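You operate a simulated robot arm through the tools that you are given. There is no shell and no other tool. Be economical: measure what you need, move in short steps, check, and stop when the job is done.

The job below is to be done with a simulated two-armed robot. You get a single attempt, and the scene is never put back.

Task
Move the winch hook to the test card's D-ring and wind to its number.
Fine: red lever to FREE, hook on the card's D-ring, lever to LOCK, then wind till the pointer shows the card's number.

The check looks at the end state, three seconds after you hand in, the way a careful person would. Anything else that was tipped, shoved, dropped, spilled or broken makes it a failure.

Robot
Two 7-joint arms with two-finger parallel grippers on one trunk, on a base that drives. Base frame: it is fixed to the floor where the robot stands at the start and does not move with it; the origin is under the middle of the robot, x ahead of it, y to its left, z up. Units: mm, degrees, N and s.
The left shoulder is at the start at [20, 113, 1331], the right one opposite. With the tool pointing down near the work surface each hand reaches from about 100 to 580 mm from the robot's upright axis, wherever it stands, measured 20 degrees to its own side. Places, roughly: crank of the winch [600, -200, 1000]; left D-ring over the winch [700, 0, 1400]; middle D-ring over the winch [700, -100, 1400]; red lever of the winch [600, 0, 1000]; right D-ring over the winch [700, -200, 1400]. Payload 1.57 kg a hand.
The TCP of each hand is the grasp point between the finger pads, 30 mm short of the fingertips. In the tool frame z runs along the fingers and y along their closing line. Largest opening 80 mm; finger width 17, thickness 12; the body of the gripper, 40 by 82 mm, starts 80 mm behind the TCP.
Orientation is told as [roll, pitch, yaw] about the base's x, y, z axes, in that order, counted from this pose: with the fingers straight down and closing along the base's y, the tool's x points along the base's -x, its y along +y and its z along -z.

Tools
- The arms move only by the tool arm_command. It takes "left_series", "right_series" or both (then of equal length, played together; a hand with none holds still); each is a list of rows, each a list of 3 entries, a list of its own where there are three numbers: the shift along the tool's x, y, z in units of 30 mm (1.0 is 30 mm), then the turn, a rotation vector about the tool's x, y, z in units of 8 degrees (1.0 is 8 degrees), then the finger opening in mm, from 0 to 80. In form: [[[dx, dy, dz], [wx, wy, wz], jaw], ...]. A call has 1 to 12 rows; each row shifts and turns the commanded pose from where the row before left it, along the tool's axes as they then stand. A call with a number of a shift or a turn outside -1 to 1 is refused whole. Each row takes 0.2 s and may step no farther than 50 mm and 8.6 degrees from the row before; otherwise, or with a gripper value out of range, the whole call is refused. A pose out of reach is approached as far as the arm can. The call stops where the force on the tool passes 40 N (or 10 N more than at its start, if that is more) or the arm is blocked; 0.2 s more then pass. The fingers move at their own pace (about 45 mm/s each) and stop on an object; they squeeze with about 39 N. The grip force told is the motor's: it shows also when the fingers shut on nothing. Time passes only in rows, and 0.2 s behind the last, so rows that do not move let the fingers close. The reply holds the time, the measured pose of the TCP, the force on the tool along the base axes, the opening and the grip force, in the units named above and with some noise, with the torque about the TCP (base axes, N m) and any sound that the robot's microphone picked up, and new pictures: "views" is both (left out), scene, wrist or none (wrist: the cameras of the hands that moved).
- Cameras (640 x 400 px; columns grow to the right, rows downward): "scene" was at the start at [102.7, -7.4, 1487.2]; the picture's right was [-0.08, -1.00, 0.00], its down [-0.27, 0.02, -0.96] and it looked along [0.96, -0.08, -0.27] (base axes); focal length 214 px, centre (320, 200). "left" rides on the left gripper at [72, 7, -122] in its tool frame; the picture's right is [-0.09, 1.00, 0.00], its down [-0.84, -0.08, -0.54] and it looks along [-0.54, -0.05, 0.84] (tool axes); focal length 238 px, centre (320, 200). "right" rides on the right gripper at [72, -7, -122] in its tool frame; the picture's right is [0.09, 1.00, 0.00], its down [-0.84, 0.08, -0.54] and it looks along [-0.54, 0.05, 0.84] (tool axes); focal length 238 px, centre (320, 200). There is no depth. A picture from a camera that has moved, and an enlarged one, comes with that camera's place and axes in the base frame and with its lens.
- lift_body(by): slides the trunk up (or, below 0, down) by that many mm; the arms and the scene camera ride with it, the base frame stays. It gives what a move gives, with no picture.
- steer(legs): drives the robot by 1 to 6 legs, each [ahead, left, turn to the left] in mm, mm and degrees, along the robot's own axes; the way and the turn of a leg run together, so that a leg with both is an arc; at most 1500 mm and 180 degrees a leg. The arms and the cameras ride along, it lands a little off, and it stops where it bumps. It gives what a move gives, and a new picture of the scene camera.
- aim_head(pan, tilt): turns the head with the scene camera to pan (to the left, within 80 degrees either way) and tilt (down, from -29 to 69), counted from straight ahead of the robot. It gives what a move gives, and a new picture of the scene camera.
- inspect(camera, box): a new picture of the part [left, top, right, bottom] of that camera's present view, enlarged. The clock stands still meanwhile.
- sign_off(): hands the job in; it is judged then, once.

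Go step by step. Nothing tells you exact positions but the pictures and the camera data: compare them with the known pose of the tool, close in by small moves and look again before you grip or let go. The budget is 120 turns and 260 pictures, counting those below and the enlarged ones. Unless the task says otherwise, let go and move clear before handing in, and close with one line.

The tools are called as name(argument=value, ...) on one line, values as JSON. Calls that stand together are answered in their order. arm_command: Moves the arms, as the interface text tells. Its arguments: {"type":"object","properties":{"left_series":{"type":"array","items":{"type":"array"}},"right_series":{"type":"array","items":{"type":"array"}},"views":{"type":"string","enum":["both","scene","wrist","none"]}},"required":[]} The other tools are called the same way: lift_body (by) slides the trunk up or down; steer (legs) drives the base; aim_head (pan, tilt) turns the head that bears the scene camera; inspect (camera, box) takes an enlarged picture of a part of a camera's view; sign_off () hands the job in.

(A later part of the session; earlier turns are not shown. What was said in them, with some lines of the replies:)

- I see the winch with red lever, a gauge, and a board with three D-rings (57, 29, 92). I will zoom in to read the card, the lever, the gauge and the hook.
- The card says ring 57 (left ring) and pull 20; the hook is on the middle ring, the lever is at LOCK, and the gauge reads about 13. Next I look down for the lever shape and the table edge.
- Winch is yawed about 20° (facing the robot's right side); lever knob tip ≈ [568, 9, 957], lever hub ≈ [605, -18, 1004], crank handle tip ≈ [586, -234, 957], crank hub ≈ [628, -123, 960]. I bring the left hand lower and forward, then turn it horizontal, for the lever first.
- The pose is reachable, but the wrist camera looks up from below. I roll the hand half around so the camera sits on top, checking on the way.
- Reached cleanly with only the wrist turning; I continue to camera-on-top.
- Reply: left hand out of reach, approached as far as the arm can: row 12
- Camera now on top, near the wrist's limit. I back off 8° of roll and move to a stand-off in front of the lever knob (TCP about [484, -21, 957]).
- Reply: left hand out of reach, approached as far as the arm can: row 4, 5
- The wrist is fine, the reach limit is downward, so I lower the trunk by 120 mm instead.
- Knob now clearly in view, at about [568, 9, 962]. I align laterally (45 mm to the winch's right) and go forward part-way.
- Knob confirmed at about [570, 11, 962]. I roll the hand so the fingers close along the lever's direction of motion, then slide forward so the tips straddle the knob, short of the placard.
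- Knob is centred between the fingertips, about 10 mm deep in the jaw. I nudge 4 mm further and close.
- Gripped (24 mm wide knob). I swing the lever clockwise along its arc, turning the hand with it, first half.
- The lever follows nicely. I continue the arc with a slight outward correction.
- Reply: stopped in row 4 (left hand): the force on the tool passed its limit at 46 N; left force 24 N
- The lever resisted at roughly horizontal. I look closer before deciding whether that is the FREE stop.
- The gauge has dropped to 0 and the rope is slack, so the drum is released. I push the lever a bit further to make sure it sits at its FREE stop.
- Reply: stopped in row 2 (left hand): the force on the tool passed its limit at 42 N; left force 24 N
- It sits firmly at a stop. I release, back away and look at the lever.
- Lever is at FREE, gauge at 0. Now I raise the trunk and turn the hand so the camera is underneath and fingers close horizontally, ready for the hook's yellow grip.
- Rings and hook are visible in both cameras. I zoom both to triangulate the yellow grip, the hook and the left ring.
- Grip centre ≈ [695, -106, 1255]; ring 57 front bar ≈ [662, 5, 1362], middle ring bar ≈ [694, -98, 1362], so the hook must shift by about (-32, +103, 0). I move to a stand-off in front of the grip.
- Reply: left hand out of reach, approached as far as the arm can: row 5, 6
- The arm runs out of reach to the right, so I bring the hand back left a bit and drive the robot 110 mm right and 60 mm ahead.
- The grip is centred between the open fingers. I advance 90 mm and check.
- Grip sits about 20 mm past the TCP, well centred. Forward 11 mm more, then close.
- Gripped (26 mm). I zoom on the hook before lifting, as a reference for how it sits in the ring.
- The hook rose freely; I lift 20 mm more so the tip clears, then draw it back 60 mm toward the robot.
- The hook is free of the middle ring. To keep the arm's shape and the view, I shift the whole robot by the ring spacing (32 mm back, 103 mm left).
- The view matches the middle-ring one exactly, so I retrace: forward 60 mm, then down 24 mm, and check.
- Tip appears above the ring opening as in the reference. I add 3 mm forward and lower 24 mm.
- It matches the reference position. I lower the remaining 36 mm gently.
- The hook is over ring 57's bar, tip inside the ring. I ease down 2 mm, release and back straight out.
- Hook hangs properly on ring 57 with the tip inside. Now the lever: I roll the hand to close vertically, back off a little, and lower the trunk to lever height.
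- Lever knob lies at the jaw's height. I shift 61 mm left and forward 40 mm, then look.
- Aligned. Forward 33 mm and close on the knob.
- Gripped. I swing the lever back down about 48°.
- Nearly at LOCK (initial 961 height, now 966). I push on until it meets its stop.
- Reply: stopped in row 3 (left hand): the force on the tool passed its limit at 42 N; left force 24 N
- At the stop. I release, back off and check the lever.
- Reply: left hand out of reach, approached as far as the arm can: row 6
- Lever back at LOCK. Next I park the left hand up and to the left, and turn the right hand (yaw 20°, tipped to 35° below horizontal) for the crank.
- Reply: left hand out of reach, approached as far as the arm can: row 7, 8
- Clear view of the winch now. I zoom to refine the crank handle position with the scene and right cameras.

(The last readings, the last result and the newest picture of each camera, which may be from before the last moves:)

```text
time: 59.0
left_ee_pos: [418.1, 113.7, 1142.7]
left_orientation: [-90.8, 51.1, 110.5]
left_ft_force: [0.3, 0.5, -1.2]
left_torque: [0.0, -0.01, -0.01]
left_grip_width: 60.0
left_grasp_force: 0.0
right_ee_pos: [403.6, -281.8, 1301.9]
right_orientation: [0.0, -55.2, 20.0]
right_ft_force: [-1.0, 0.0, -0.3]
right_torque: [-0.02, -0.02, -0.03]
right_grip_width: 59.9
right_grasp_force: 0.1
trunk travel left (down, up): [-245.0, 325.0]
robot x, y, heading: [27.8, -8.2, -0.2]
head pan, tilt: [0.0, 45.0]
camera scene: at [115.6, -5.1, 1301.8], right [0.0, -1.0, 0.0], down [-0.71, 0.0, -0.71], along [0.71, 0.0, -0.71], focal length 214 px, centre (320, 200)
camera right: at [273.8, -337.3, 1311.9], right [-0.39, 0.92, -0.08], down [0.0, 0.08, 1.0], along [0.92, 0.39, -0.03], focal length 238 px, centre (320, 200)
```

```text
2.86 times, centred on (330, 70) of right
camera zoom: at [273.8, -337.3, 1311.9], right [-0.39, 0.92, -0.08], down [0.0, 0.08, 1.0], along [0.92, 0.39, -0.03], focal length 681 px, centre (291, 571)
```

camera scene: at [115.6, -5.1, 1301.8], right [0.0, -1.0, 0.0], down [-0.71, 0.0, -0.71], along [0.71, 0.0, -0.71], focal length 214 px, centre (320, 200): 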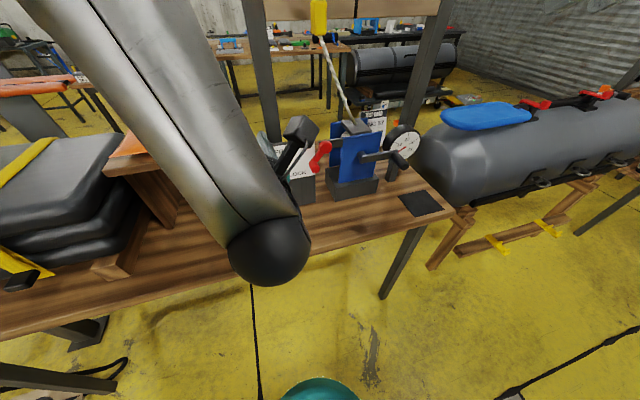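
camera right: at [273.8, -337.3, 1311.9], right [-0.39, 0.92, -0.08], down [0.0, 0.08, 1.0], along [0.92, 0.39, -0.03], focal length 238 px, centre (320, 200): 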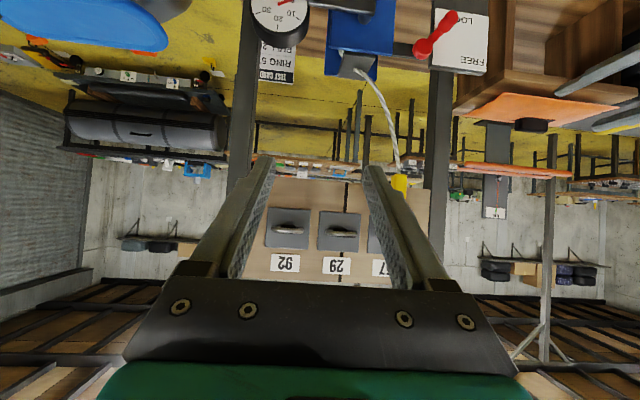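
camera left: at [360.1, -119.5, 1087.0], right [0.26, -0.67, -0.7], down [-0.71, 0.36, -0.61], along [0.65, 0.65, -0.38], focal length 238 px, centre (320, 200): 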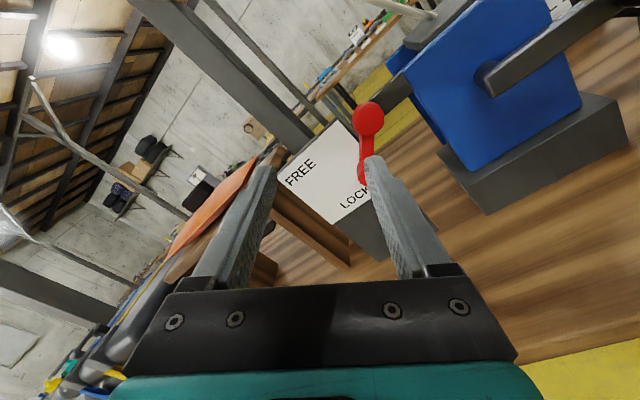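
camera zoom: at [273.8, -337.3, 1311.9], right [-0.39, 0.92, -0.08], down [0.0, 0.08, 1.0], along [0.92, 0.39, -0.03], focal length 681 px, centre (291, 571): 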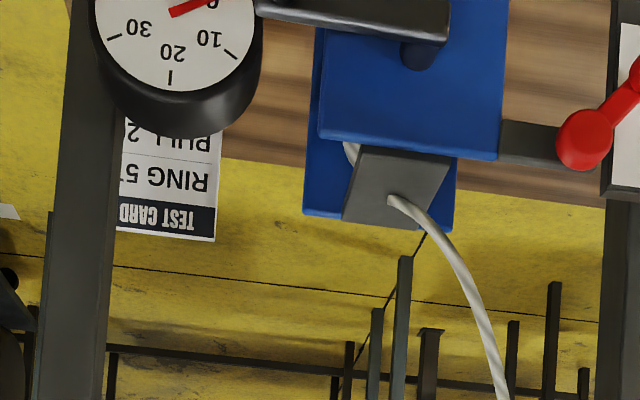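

Handle tip confirmed at ≈ [588, -234, 957]. I bring the right hand to an 80 mm stand-off above and behind it.

arm_command(right_series=[[[0.52, -0.067, 0.96], [0, 0, 0], 60], [[0.52, -0.067, 0.96], [0, 0, 0], 60], [[0.52, -0.067, 0.96], [0, 0, 0], 60], [[0.52, -0.067, 0.96], [0, 0, 0], 60], [[0.52, -0.067, 0.96], [0, 0, 0], 60], [[0.52, -0.067, 0.96], [0, 0, 0], 60], [[0.52, -0.067, 0.96], [0, 0, 0], 60], [[0.52, -0.067, 0.96], [0, 0, 0], 60], [[0.52, -0.067, 0.96], [0, 0, 0], 60], [[0.52, -0.067, 0.96], [0, 0, 0], 60]], views="both")

```text
time: 61.2
left_ee_pos: [418.6, 113.1, 1144.0]
left_orientation: [-90.7, 51.1, 110.5]
left_ft_force: [-0.7, -0.1, 0.8]
left_torque: [-0.04, -0.02, 0.04]
left_grip_width: 59.9
left_grasp_force: 0.2
right_ee_pos: [549.6, -247.9, 1009.3]
right_orientation: [-0.1, -55.1, 20.1]
right_ft_force: [-0.7, -0.4, 0.1]
right_torque: [0.0, 0.01, -0.01]
right_grip_width: 60.1
right_grasp_force: 0.1
trunk travel left (down, up): [-245.0, 325.0]
robot x, y, heading: [24.5, -5.1, 0.2]
head pan, tilt: [0.0, 45.0]
camera scene: at [116.2, -4.9, 1301.7], right [0.0, -1.0, 0.0], down [-0.71, 0.0, -0.71], along [0.71, 0.0, -0.71], focal length 214 px, centre (320, 200)
camera right: at [419.7, -303.9, 1019.8], right [-0.39, 0.92, -0.08], down [0.01, 0.08, 1.0], along [0.92, 0.39, -0.04], focal length 238 px, centre (320, 200)
```

scene: 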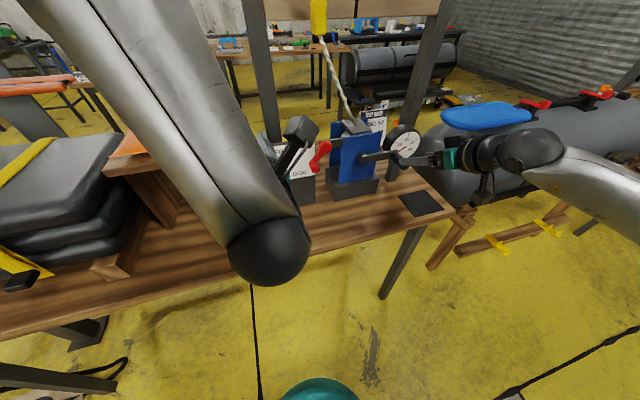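
right: 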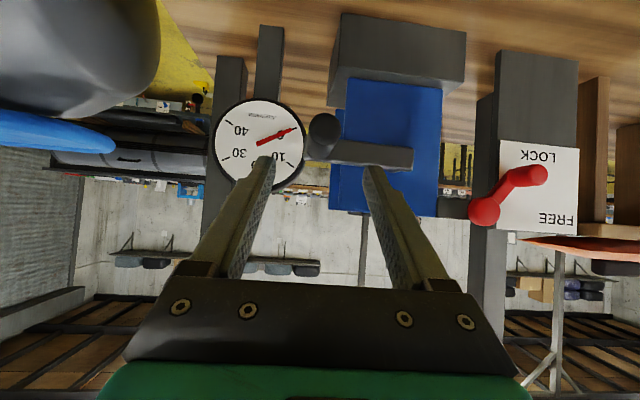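

Both cameras see the gauge well. I advance onto the handle and close.

arm_command(right_series=[[[0.063, 0, 0.83], [0, 0, 0], 60], [[0.063, 0, 0.83], [0, 0, 0], 60], [[0.063, 0, 0.83], [0, 0, 0], 60], [[0, 0, 0], [0, 0, 0], 35], [[0, 0, 0], [0, 0, 0], 5], [[0, 0, 0], [0, 0, 0], 5], [[0, 0, 0], [0, 0, 0], 5]], views="both")

```text
time: 62.8
left_ee_pos: [416.9, 114.0, 1143.0]
left_orientation: [-90.7, 51.3, 110.5]
left_ft_force: [0.3, 0.4, 0.6]
left_torque: [0.0, 0.0, 0.01]
left_grip_width: 60.0
left_grasp_force: 0.1
right_ee_pos: [604.5, -226.3, 961.4]
right_orientation: [0.2, -55.1, 20.1]
right_ft_force: [-2.4, 8.8, -3.4]
right_torque: [0.0, -0.57, -0.99]
right_grip_width: 26.7
right_grasp_force: 30.9
trunk travel left (down, up): [-245.0, 325.0]
robot x, y, heading: [24.7, -3.5, 0.3]
head pan, tilt: [0.0, 45.0]
camera scene: at [115.7, -3.8, 1301.8], right [0.0, -1.0, 0.0], down [-0.71, 0.0, -0.71], along [0.71, 0.0, -0.71], focal length 214 px, centre (320, 200)
camera right: at [475.6, -282.5, 971.3], right [-0.39, 0.92, -0.07], down [0.01, 0.08, 1.0], along [0.92, 0.39, -0.04], focal length 238 px, centre (320, 200)
```

scene: 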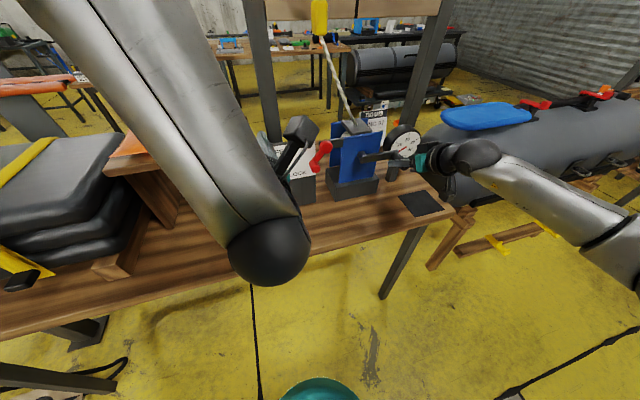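
right: 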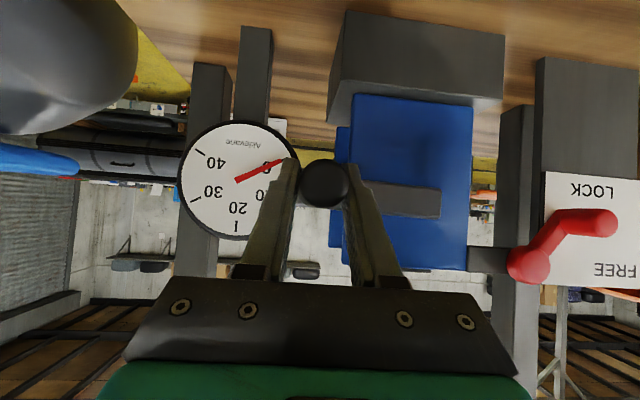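

Handle gripped, gauge readable (0). I try winding clockwise (handle downward) by about 45° first, watching force and rope.

arm_command(right_series=[[[0.65, 0.16, 0.455], [0, 0, 0], 5], [[0.593, 0.36, 0.415], [0, 0, 0], 5], [[0.497, 0.537, 0.348], [0, 0, 0], 5]], views="both")

```text
time: 63.6
left_ee_pos: [419.9, 112.6, 1142.0]
left_orientation: [-90.6, 51.1, 110.5]
left_ft_force: [0.7, -0.2, -0.4]
left_torque: [0.02, 0.04, -0.03]
left_grip_width: 59.8
left_grasp_force: 0.0
right_ee_pos: [595.1, -201.7, 894.0]
right_orientation: [-0.2, -54.7, 19.8]
right_ft_force: [14.4, -4.5, -5.4]
right_torque: [0.06, 0.3, -1.16]
right_grip_width: 26.4
right_grasp_force: 37.2
trunk travel left (down, up): [-245.0, 325.0]
robot x, y, heading: [26.5, -6.6, 0.2]
head pan, tilt: [0.0, 45.0]
camera scene: at [118.2, -5.5, 1301.5], right [0.0, -1.0, 0.0], down [-0.71, 0.0, -0.71], along [0.71, 0.0, -0.71], focal length 214 px, centre (320, 200)
camera right: at [464.7, -256.9, 905.7], right [-0.38, 0.92, -0.08], down [0.01, 0.09, 1.0], along [0.92, 0.38, -0.04], focal length 238 px, centre (320, 200)
```

scene: 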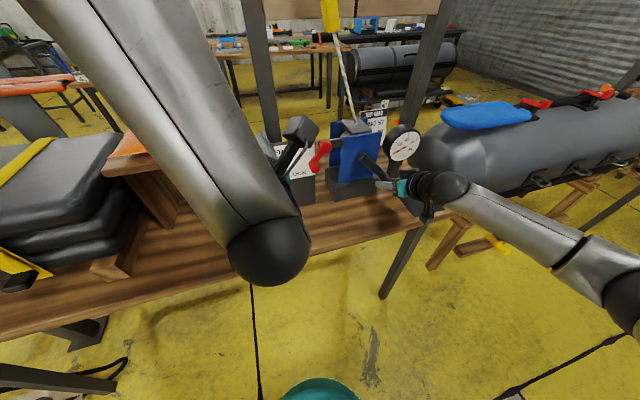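
right: 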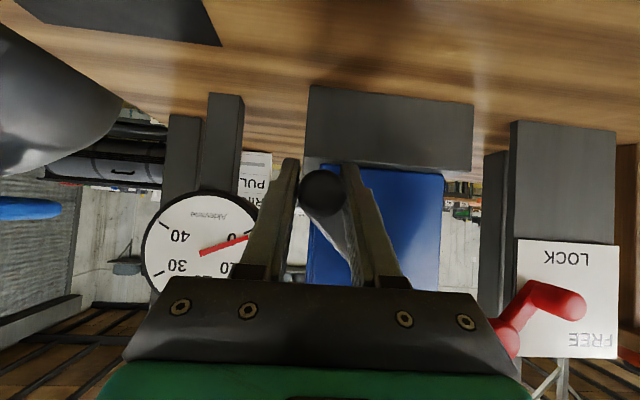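

It turns freely and the rope is straightening, so clockwise winds in. I continue the circle in steps.

arm_command(right_series=[[[0.426, 0.657, 0.298], [0, 0, 0], 5], [[0.273, 0.763, 0.191], [0, 0, 0], 5], [[0.101, 0.827, 0.071], [0, 0, 0], 5], [[-0.079, 0.83, -0.055], [0, 0, 0], 5], [[-0.249, 0.777, -0.174], [0, 0, 0], 5]], views="both")

inspect(camera="scene", box=[290, 0, 440, 200])

```text
time: 64.8
left_ee_pos: [420.1, 114.0, 1142.5]
left_orientation: [-90.6, 51.1, 110.6]
left_ft_force: [-0.1, 1.1, 0.2]
left_torque: [-0.04, 0.04, -0.02]
left_grip_width: 59.8
left_grasp_force: 0.1
right_ee_pos: [556.2, -92.6, 879.5]
right_orientation: [-0.2, -55.2, 19.9]
right_ft_force: [14.5, -7.9, -1.2]
right_torque: [-0.01, 0.26, -1.08]
right_grip_width: 25.7
right_grasp_force: 37.6
trunk travel left (down, up): [-245.0, 325.0]
robot x, y, heading: [22.2, -6.3, 0.1]
head pan, tilt: [0.0, 45.0]
camera scene: at [117.7, -5.3, 1301.7], right [0.0, -1.0, 0.0], down [-0.71, 0.0, -0.71], along [0.71, 0.0, -0.71], focal length 214 px, centre (320, 200)
camera right: at [426.1, -148.1, 890.4], right [-0.39, 0.92, -0.08], down [0.0, 0.09, 1.0], along [0.92, 0.39, -0.04], focal length 238 px, centre (320, 200)
```

scene: 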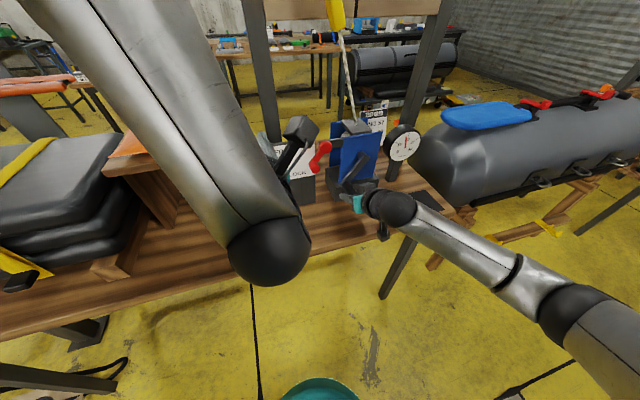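
right: 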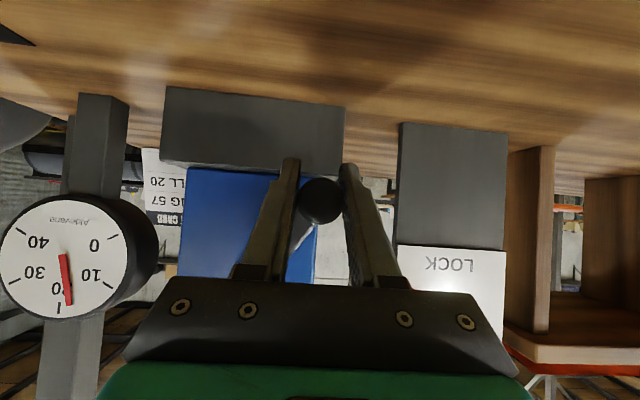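

```text
2.00 times, centred on (365, 100) of scene
camera zoom: at [117.7, -5.3, 1301.7], right [0.0, -1.0, 0.0], down [-0.71, 0.0, -0.71], along [0.71, 0.0, -0.71], focal length 429 px, centre (230, 400)
```

zoom: 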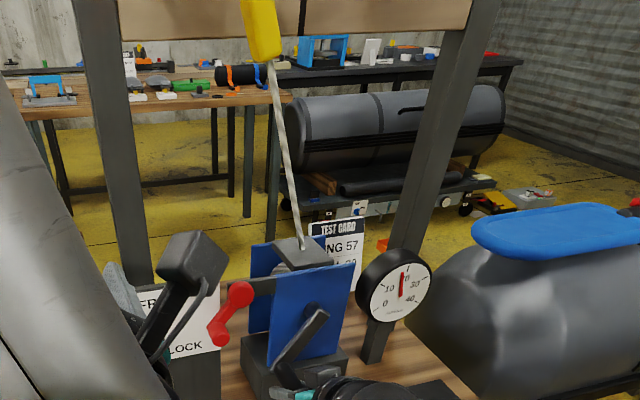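

The gauge is already close to 20. I zoom in for an exact reading.

inspect(camera="scene", box=[380, 115, 428, 165])

inspect(camera="right", box=[0, 180, 160, 330])

```text
8.00 times, centred on (404, 140) of scene
camera zoom: at [117.7, -5.3, 1301.7], right [0.0, -1.0, 0.0], down [-0.71, 0.0, -0.71], along [0.71, 0.0, -0.71], focal length 1716 px, centre (-352, 680)
```

zoom: 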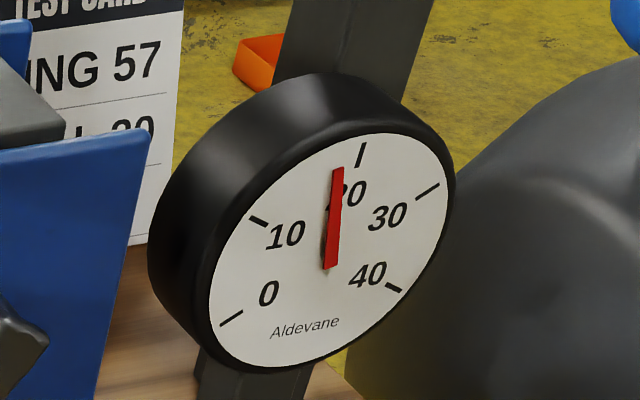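

```text
2.67 times, centred on (80, 255) of right
camera zoom: at [426.1, -148.1, 890.4], right [-0.39, 0.92, -0.08], down [0.0, 0.09, 1.0], along [0.92, 0.39, -0.04], focal length 636 px, centre (960, 53)
```

zoom: 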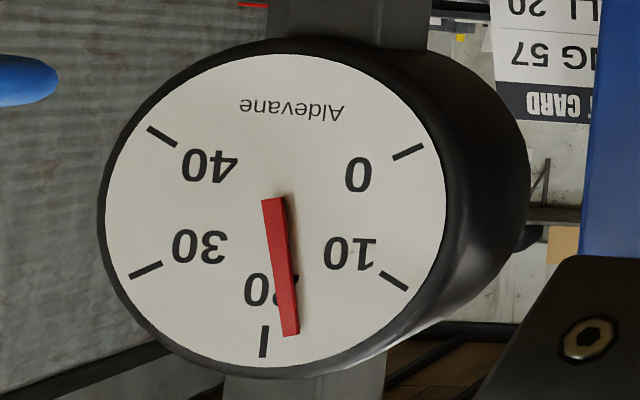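

Reads about 18.3. I turn another 4° and re-read.

arm_command(right_series=[[[-0.097, 0.19, -0.068], [0, 0, 0], 5], [[0, 0, 0], [0, 0, 0], 5]], views="none")

inspect(camera="scene", box=[380, 115, 428, 165])

inspect(camera="right", box=[0, 180, 160, 330])

```text
time: 65.4
left_ee_pos: [419.5, 111.9, 1142.7]
left_orientation: [-90.7, 51.0, 110.7]
left_ft_force: [-0.5, -0.6, -0.5]
left_torque: [-0.02, -0.02, 0.01]
left_grip_width: 59.9
left_grasp_force: 0.1
right_ee_pos: [554.4, -88.0, 884.2]
right_orientation: [0.0, -55.0, 19.8]
right_ft_force: [20.3, -10.5, -2.1]
right_torque: [0.18, 0.45, -0.84]
right_grip_width: 25.9
right_grasp_force: 36.7
trunk travel left (down, up): [-245.0, 325.0]
robot x, y, heading: [22.4, -9.1, -0.1]
head pan, tilt: [0.0, 45.0]
```

```text
8.00 times, centred on (404, 140) of scene
camera zoom: at [118.4, -6.2, 1301.6], right [0.0, -1.0, 0.0], down [-0.71, 0.0, -0.71], along [0.71, 0.0, -0.71], focal length 1716 px, centre (-352, 680)
```

zoom: 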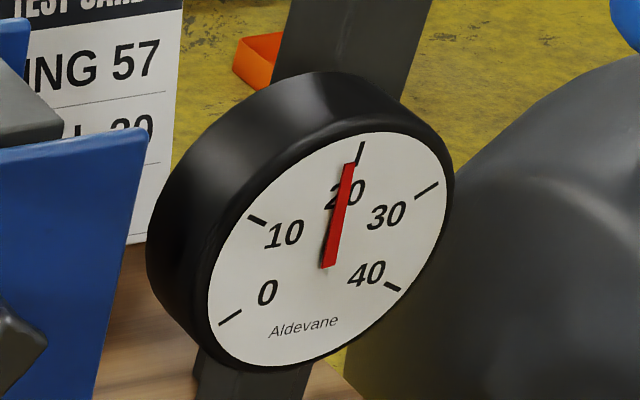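

```text
2.67 times, centred on (80, 255) of right
camera zoom: at [424.5, -143.8, 894.0], right [-0.39, 0.92, -0.08], down [0.01, 0.08, 1.0], along [0.92, 0.39, -0.04], focal length 636 px, centre (960, 53)
```

zoom: 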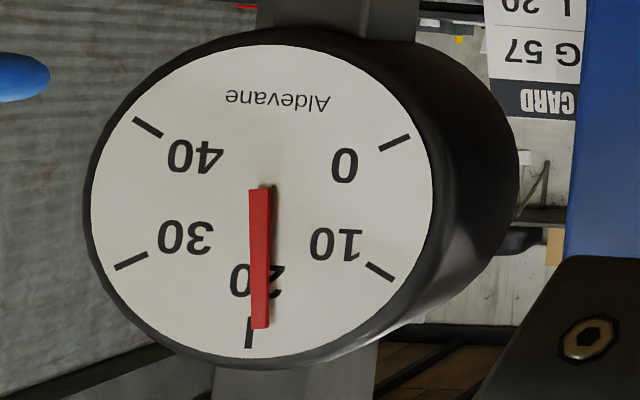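

Now about 18.9. Another ~4.5° should reach 20.

arm_command(right_series=[[[-0.125, 0.2, -0.087], [0, 0, 0], 5], [[0, 0, 0], [0, 0, 0], 5]], views="none")

inspect(camera="scene", box=[380, 115, 428, 165])

inspect(camera="right", box=[0, 180, 160, 330])

```text
time: 66.0
left_ee_pos: [421.6, 111.4, 1141.2]
left_orientation: [-90.5, 51.0, 110.6]
left_ft_force: [0.4, -0.4, -0.5]
left_torque: [0.01, -0.03, -0.03]
left_grip_width: 60.0
left_grasp_force: 0.1
right_ee_pos: [554.8, -84.1, 885.0]
right_orientation: [0.1, -54.8, 19.7]
right_ft_force: [20.7, -13.6, -6.5]
right_torque: [0.45, 0.76, -0.5]
right_grip_width: 26.2
right_grasp_force: 37.2
trunk travel left (down, up): [-245.0, 325.0]
robot x, y, heading: [22.8, -6.2, 0.1]
head pan, tilt: [0.0, 45.0]
```

```text
8.00 times, centred on (404, 140) of scene
camera zoom: at [118.8, -6.6, 1301.5], right [0.0, -1.0, 0.0], down [-0.71, 0.0, -0.71], along [0.71, 0.0, -0.71], focal length 1716 px, centre (-352, 680)
```

zoom: 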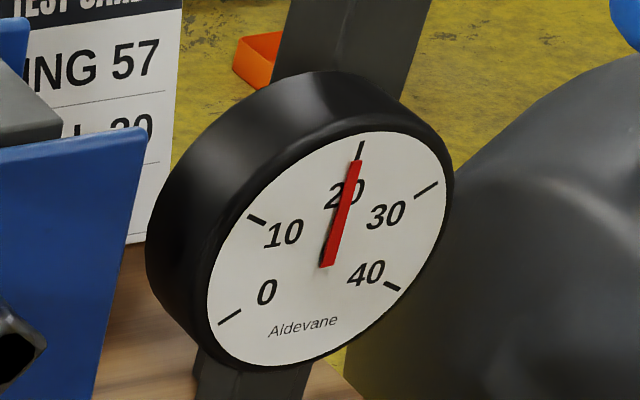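

```text
2.67 times, centred on (80, 255) of right
camera zoom: at [422.7, -139.6, 898.3], right [-0.39, 0.92, -0.07], down [0.01, 0.09, 1.0], along [0.92, 0.38, -0.04], focal length 636 px, centre (960, 53)
```

zoom: 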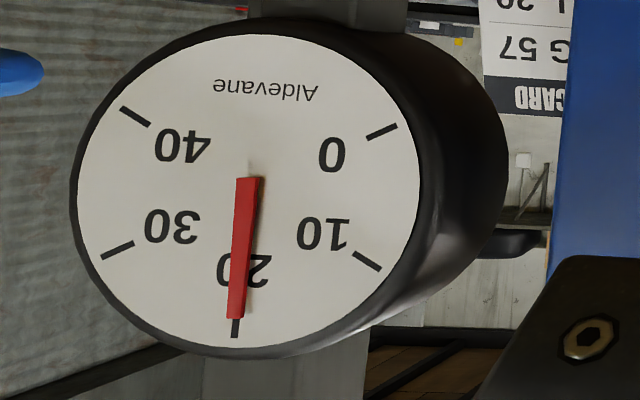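

About 19.6 while held. I open the fingers and see whether the reading holds once released.

arm_command(right_series=[[[0, 0, 0], [0, 0, 0], 40], [[0, 0, 0], [0, 0, 0], 45], [[0, 0, 0], [0, 0, 0], 45], [[0, 0, 0], [0, 0, 0], 45]], views="wrist")

inspect(camera="scene", box=[380, 115, 428, 165])

inspect(camera="right", box=[0, 180, 160, 330])

```text
time: 67.0
left_ee_pos: [416.8, 113.1, 1143.1]
left_orientation: [-90.8, 51.0, 110.5]
left_ft_force: [-0.2, 0.6, 0.5]
left_torque: [-0.01, 0.01, 0.02]
left_grip_width: 59.8
left_grasp_force: 0.1
right_ee_pos: [551.2, -80.5, 888.5]
right_orientation: [0.1, -55.1, 19.8]
right_ft_force: [-0.1, 0.9, -0.3]
right_torque: [0.01, 0.02, 0.02]
right_grip_width: 44.9
right_grasp_force: 0.1
trunk travel left (down, up): [-245.0, 325.0]
robot x, y, heading: [25.2, -6.5, 0.0]
head pan, tilt: [0.0, 45.0]
camera right: at [420.3, -136.8, 900.1], right [-0.39, 0.92, -0.07], down [0.01, 0.08, 1.0], along [0.92, 0.39, -0.04], focal length 238 px, centre (320, 200)
```

right: 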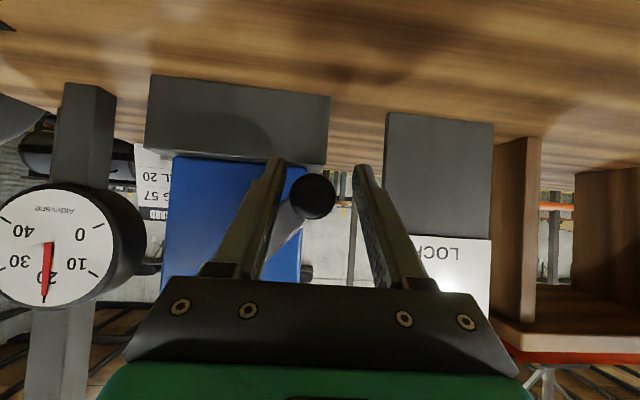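

```text
8.00 times, centred on (404, 140) of scene
camera zoom: at [115.9, -4.9, 1301.8], right [0.0, -1.0, 0.0], down [-0.71, 0.0, -0.71], along [0.71, 0.0, -0.71], focal length 1716 px, centre (-352, 680)
```

zoom: 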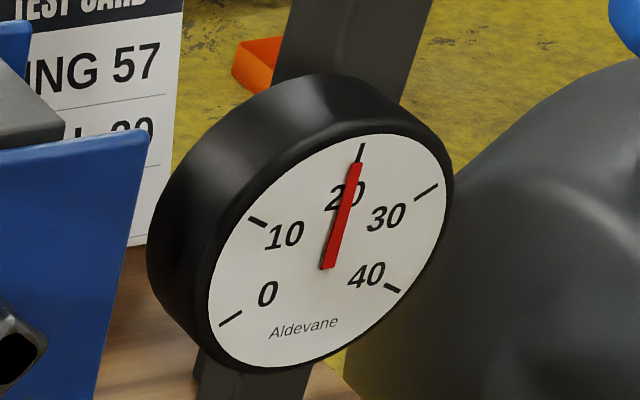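

```text
2.67 times, centred on (80, 255) of right
camera zoom: at [420.3, -136.8, 900.1], right [-0.39, 0.92, -0.07], down [0.01, 0.08, 1.0], along [0.92, 0.39, -0.04], focal length 636 px, centre (960, 53)
```

zoom: 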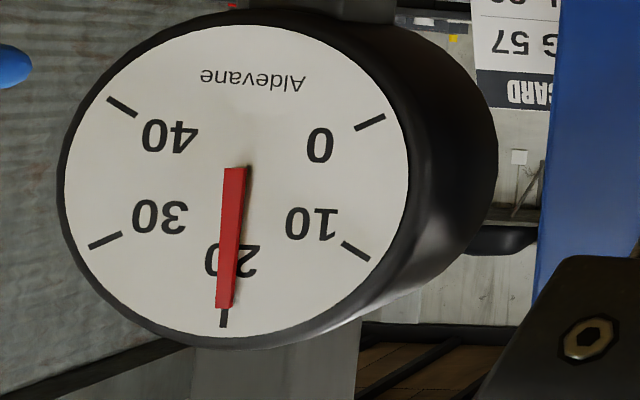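

The reading holds (~19.6) with the handle free. The handle sits ~3 mm off the jaw centre, so closing again should nudge it slightly forward; I do that and re-read.

arm_command(right_series=[[[0, 0, 0], [0, 0, 0], 20], [[0, 0, 0], [0, 0, 0], 5], [[-0.02, 0.03, -0.015], [0, 0, 0], 5], [[0, 0, 0], [0, 0, 0], 5]], views="none")

inspect(camera="scene", box=[380, 115, 428, 165])

inspect(camera="right", box=[0, 180, 160, 330])

```text
time: 68.0
left_ee_pos: [419.3, 111.5, 1142.7]
left_orientation: [-90.7, 51.1, 110.4]
left_ft_force: [-0.3, 0.0, 0.5]
left_torque: [0.02, -0.01, 0.04]
left_grip_width: 59.9
left_grasp_force: 0.1
right_ee_pos: [551.2, -84.8, 888.5]
right_orientation: [-0.1, -55.0, 19.7]
right_ft_force: [8.0, -15.2, 0.4]
right_torque: [0.08, 0.01, -0.74]
right_grip_width: 26.1
right_grasp_force: 37.2
trunk travel left (down, up): [-245.0, 325.0]
robot x, y, heading: [24.8, -5.7, 0.1]
head pan, tilt: [0.0, 45.0]
```

```text
8.00 times, centred on (404, 140) of scene
camera zoom: at [116.8, -6.7, 1301.7], right [0.0, -1.0, 0.0], down [-0.71, 0.0, -0.71], along [0.71, 0.0, -0.71], focal length 1716 px, centre (-352, 680)
```

zoom: 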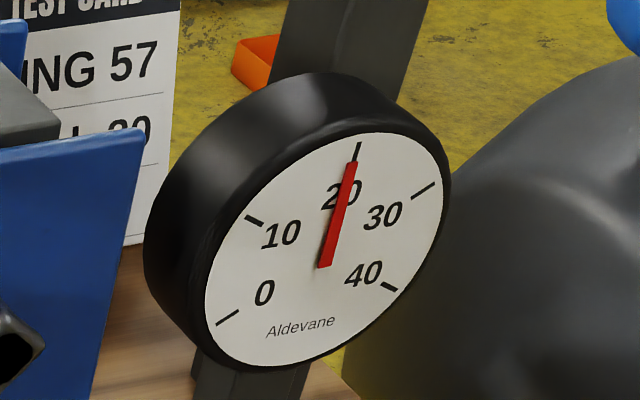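

```text
2.67 times, centred on (80, 255) of right
camera zoom: at [421.6, -140.0, 900.2], right [-0.39, 0.92, -0.08], down [0.01, 0.09, 1.0], along [0.92, 0.38, -0.04], focal length 636 px, centre (960, 53)
```

zoom: 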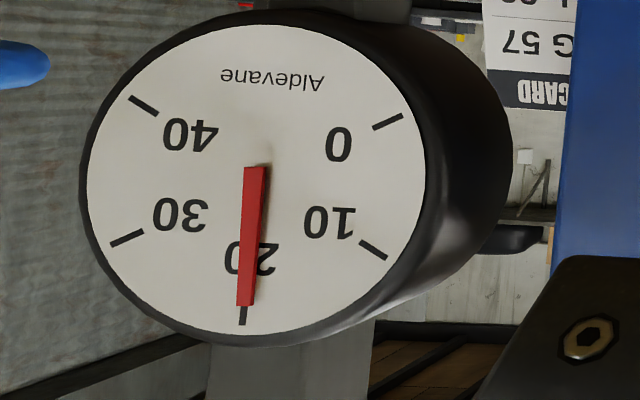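

Unchanged at ~19.6; I nudge about 5 mm along the circle.

arm_command(right_series=[[[-0.082, 0.133, -0.057], [0, 0, 0], 5], [[0, 0, 0], [0, 0, 0], 5]], views="none")

inspect(camera="scene", box=[380, 115, 428, 165])

inspect(camera="right", box=[0, 180, 160, 330])

```text
time: 68.6
left_ee_pos: [418.3, 111.0, 1142.9]
left_orientation: [-90.7, 51.1, 110.5]
left_ft_force: [-0.6, -0.9, -0.3]
left_torque: [0.04, 0.0, -0.01]
left_grip_width: 60.2
left_grasp_force: 0.1
right_ee_pos: [549.0, -82.5, 892.6]
right_orientation: [0.3, -54.7, 19.5]
right_ft_force: [8.9, -20.2, -0.7]
right_torque: [0.29, 0.68, -0.66]
right_grip_width: 26.0
right_grasp_force: 37.3
trunk travel left (down, up): [-245.0, 325.0]
robot x, y, heading: [26.0, -4.0, 0.2]
head pan, tilt: [0.0, 45.0]
```

```text
8.00 times, centred on (404, 140) of scene
camera zoom: at [117.2, -7.3, 1301.7], right [0.0, -1.0, 0.0], down [-0.71, 0.0, -0.71], along [0.71, 0.0, -0.71], focal length 1716 px, centre (-352, 680)
```

zoom: 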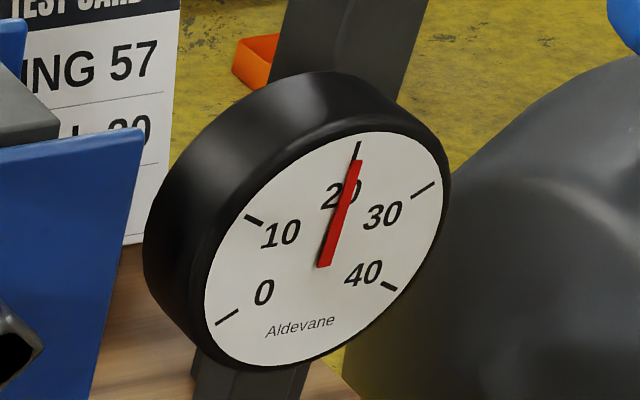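

```text
2.67 times, centred on (80, 255) of right
camera zoom: at [420.7, -137.2, 903.3], right [-0.39, 0.92, -0.07], down [0.01, 0.08, 1.0], along [0.92, 0.38, -0.04], focal length 636 px, centre (960, 53)
```

zoom: 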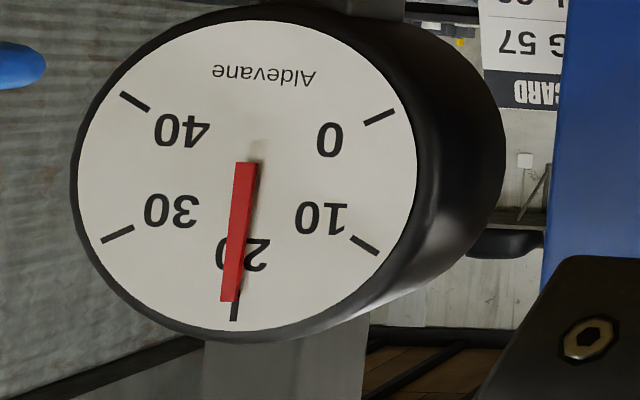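

Both views now read 20. I release and back straight away from the handle.

arm_command(right_series=[[[0, 0, 0], [0, 0, 0], 40], [[0, 0, 0], [0, 0, 0], 60], [[0, 0, 0], [0, 0, 0], 60], [[0, 0, -0.7], [0, 0, 0], 60], [[0, 0, -1], [0, 0, 0], 60], [[0, 0, -1], [0, 0, 0], 60], [[0, 0, -1], [0, 0, 0], 60], [[0, -0.7, -0.6], [0, 0, 0], 60]], views="both")

inspect(camera="scene", box=[380, 115, 428, 165])

inspect(camera="scene", box=[250, 90, 440, 210])

```text
time: 70.4
left_ee_pos: [417.6, 112.7, 1143.5]
left_orientation: [-90.6, 51.1, 110.5]
left_ft_force: [0.2, 0.1, -0.6]
left_torque: [-0.05, -0.01, -0.02]
left_grip_width: 60.0
left_grasp_force: 0.1
right_ee_pos: [454.9, -132.6, 966.0]
right_orientation: [0.2, -55.1, 20.1]
right_ft_force: [-0.6, 0.6, 0.2]
right_torque: [0.0, 0.01, 0.0]
right_grip_width: 60.1
right_grasp_force: 0.1
trunk travel left (down, up): [-245.0, 325.0]
robot x, y, heading: [25.6, -5.0, 0.2]
head pan, tilt: [0.0, 45.0]
camera scene: at [115.7, -5.2, 1301.8], right [0.0, -1.0, 0.0], down [-0.71, 0.0, -0.71], along [0.71, 0.0, -0.71], focal length 214 px, centre (320, 200)
camera right: at [324.8, -188.7, 977.4], right [-0.39, 0.92, -0.07], down [0.01, 0.08, 1.0], along [0.92, 0.39, -0.04], focal length 238 px, centre (320, 200)
```

scene: 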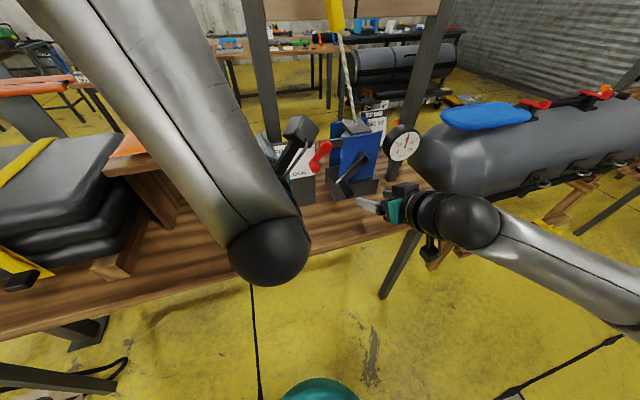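
right: 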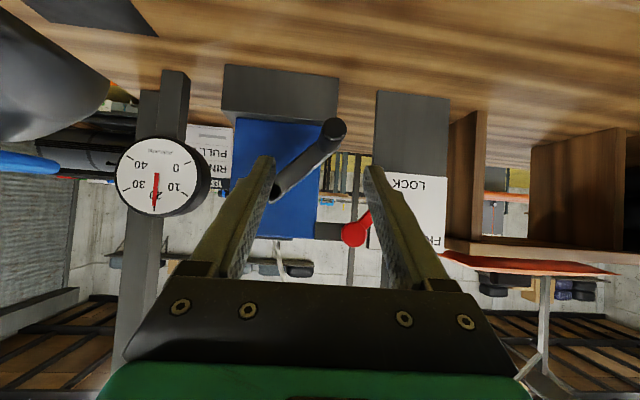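

```text
8.00 times, centred on (404, 140) of scene
camera zoom: at [115.7, -5.2, 1301.8], right [0.0, -1.0, 0.0], down [-0.71, 0.0, -0.71], along [0.71, 0.0, -0.71], focal length 1716 px, centre (-352, 680)
```

zoom: 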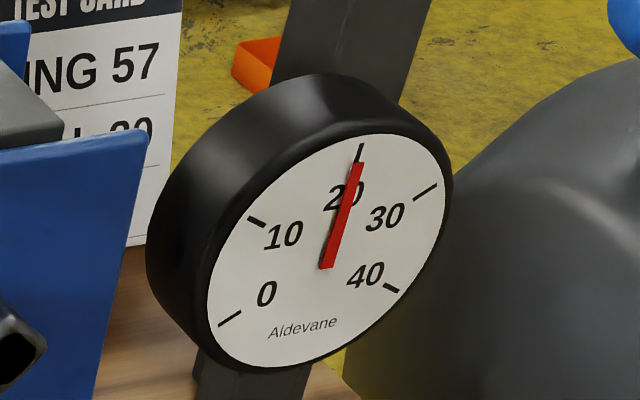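

```text
3.33 times, centred on (345, 150) of scene
camera zoom: at [115.7, -5.2, 1301.8], right [0.0, -1.0, 0.0], down [-0.71, 0.0, -0.71], along [0.71, 0.0, -0.71], focal length 715 px, centre (237, 367)
```

zoom: 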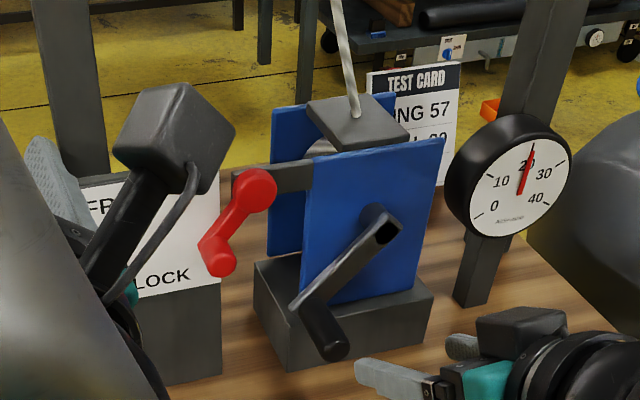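

Gauge holds at 20, lever at LOCK, both hands clear. A last look at the hook on ring 57.

aim_head(pan=0, tilt=5)

inspect(camera="scene", box=[270, 120, 410, 230])

```text
time: 71.5
left_ee_pos: [416.9, 114.3, 1143.3]
left_orientation: [-90.6, 51.1, 110.4]
left_ft_force: [-1.0, 0.2, -0.6]
left_torque: [0.04, 0.02, -0.02]
left_grip_width: 60.4
left_grasp_force: 0.1
right_ee_pos: [456.0, -132.1, 966.8]
right_orientation: [-0.1, -55.1, 20.1]
right_ft_force: [-1.0, -0.8, 0.4]
right_torque: [0.01, 0.06, 0.01]
right_grip_width: 59.8
right_grasp_force: 0.0
trunk travel left (down, up): [-245.0, 325.0]
robot x, y, heading: [23.6, -5.7, 0.2]
head pan, tilt: [0.0, 5.0]
camera scene: at [126.4, -4.9, 1364.7], right [0.0, -1.0, 0.0], down [-0.09, 0.0, -1.0], along [1.0, 0.0, -0.09], focal length 214 px, centre (320, 200)
```

scene: 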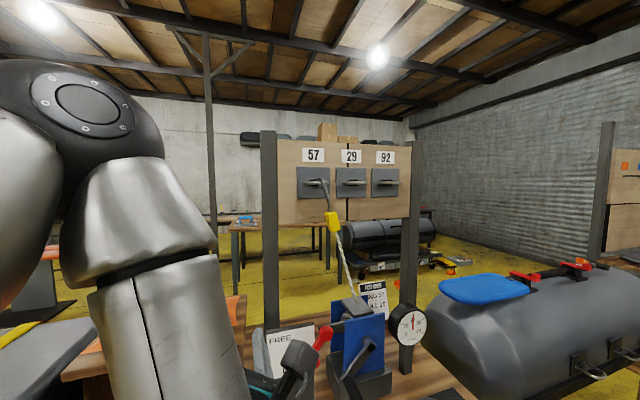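

```text
3.64 times, centred on (340, 175) of scene
camera zoom: at [126.4, -4.9, 1364.7], right [0.0, -1.0, 0.0], down [-0.09, 0.0, -1.0], along [1.0, 0.0, -0.09], focal length 780 px, centre (247, 291)
```

zoom: 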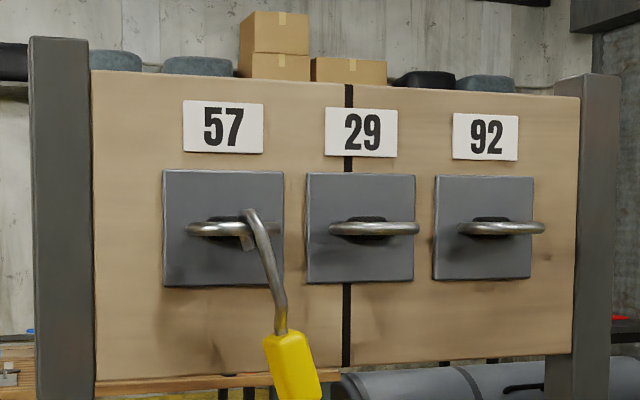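

The hook is seated on ring 57 and pulling toward the winch. One final gauge check from this straighter view.

inspect(camera="scene", box=[380, 300, 436, 350])

```text
8.00 times, centred on (408, 325) of scene
camera zoom: at [126.4, -4.9, 1364.7], right [0.0, -1.0, 0.0], down [-0.09, 0.0, -1.0], along [1.0, 0.0, -0.09], focal length 1716 px, centre (-384, -800)
```

zoom: 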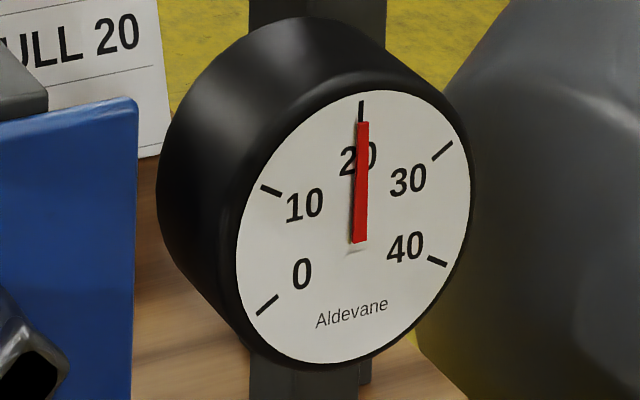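

The pointer stands at 20, the hook is on ring 57, the lever is at LOCK and both hands are clear, so I hand in.

sign_off()

```text
The job is handed in.
```

The winch hook is on ring 57, the lever is at LOCK, and the pointer reads 20, as the test card asks; both hands are clear and the job is handed in.
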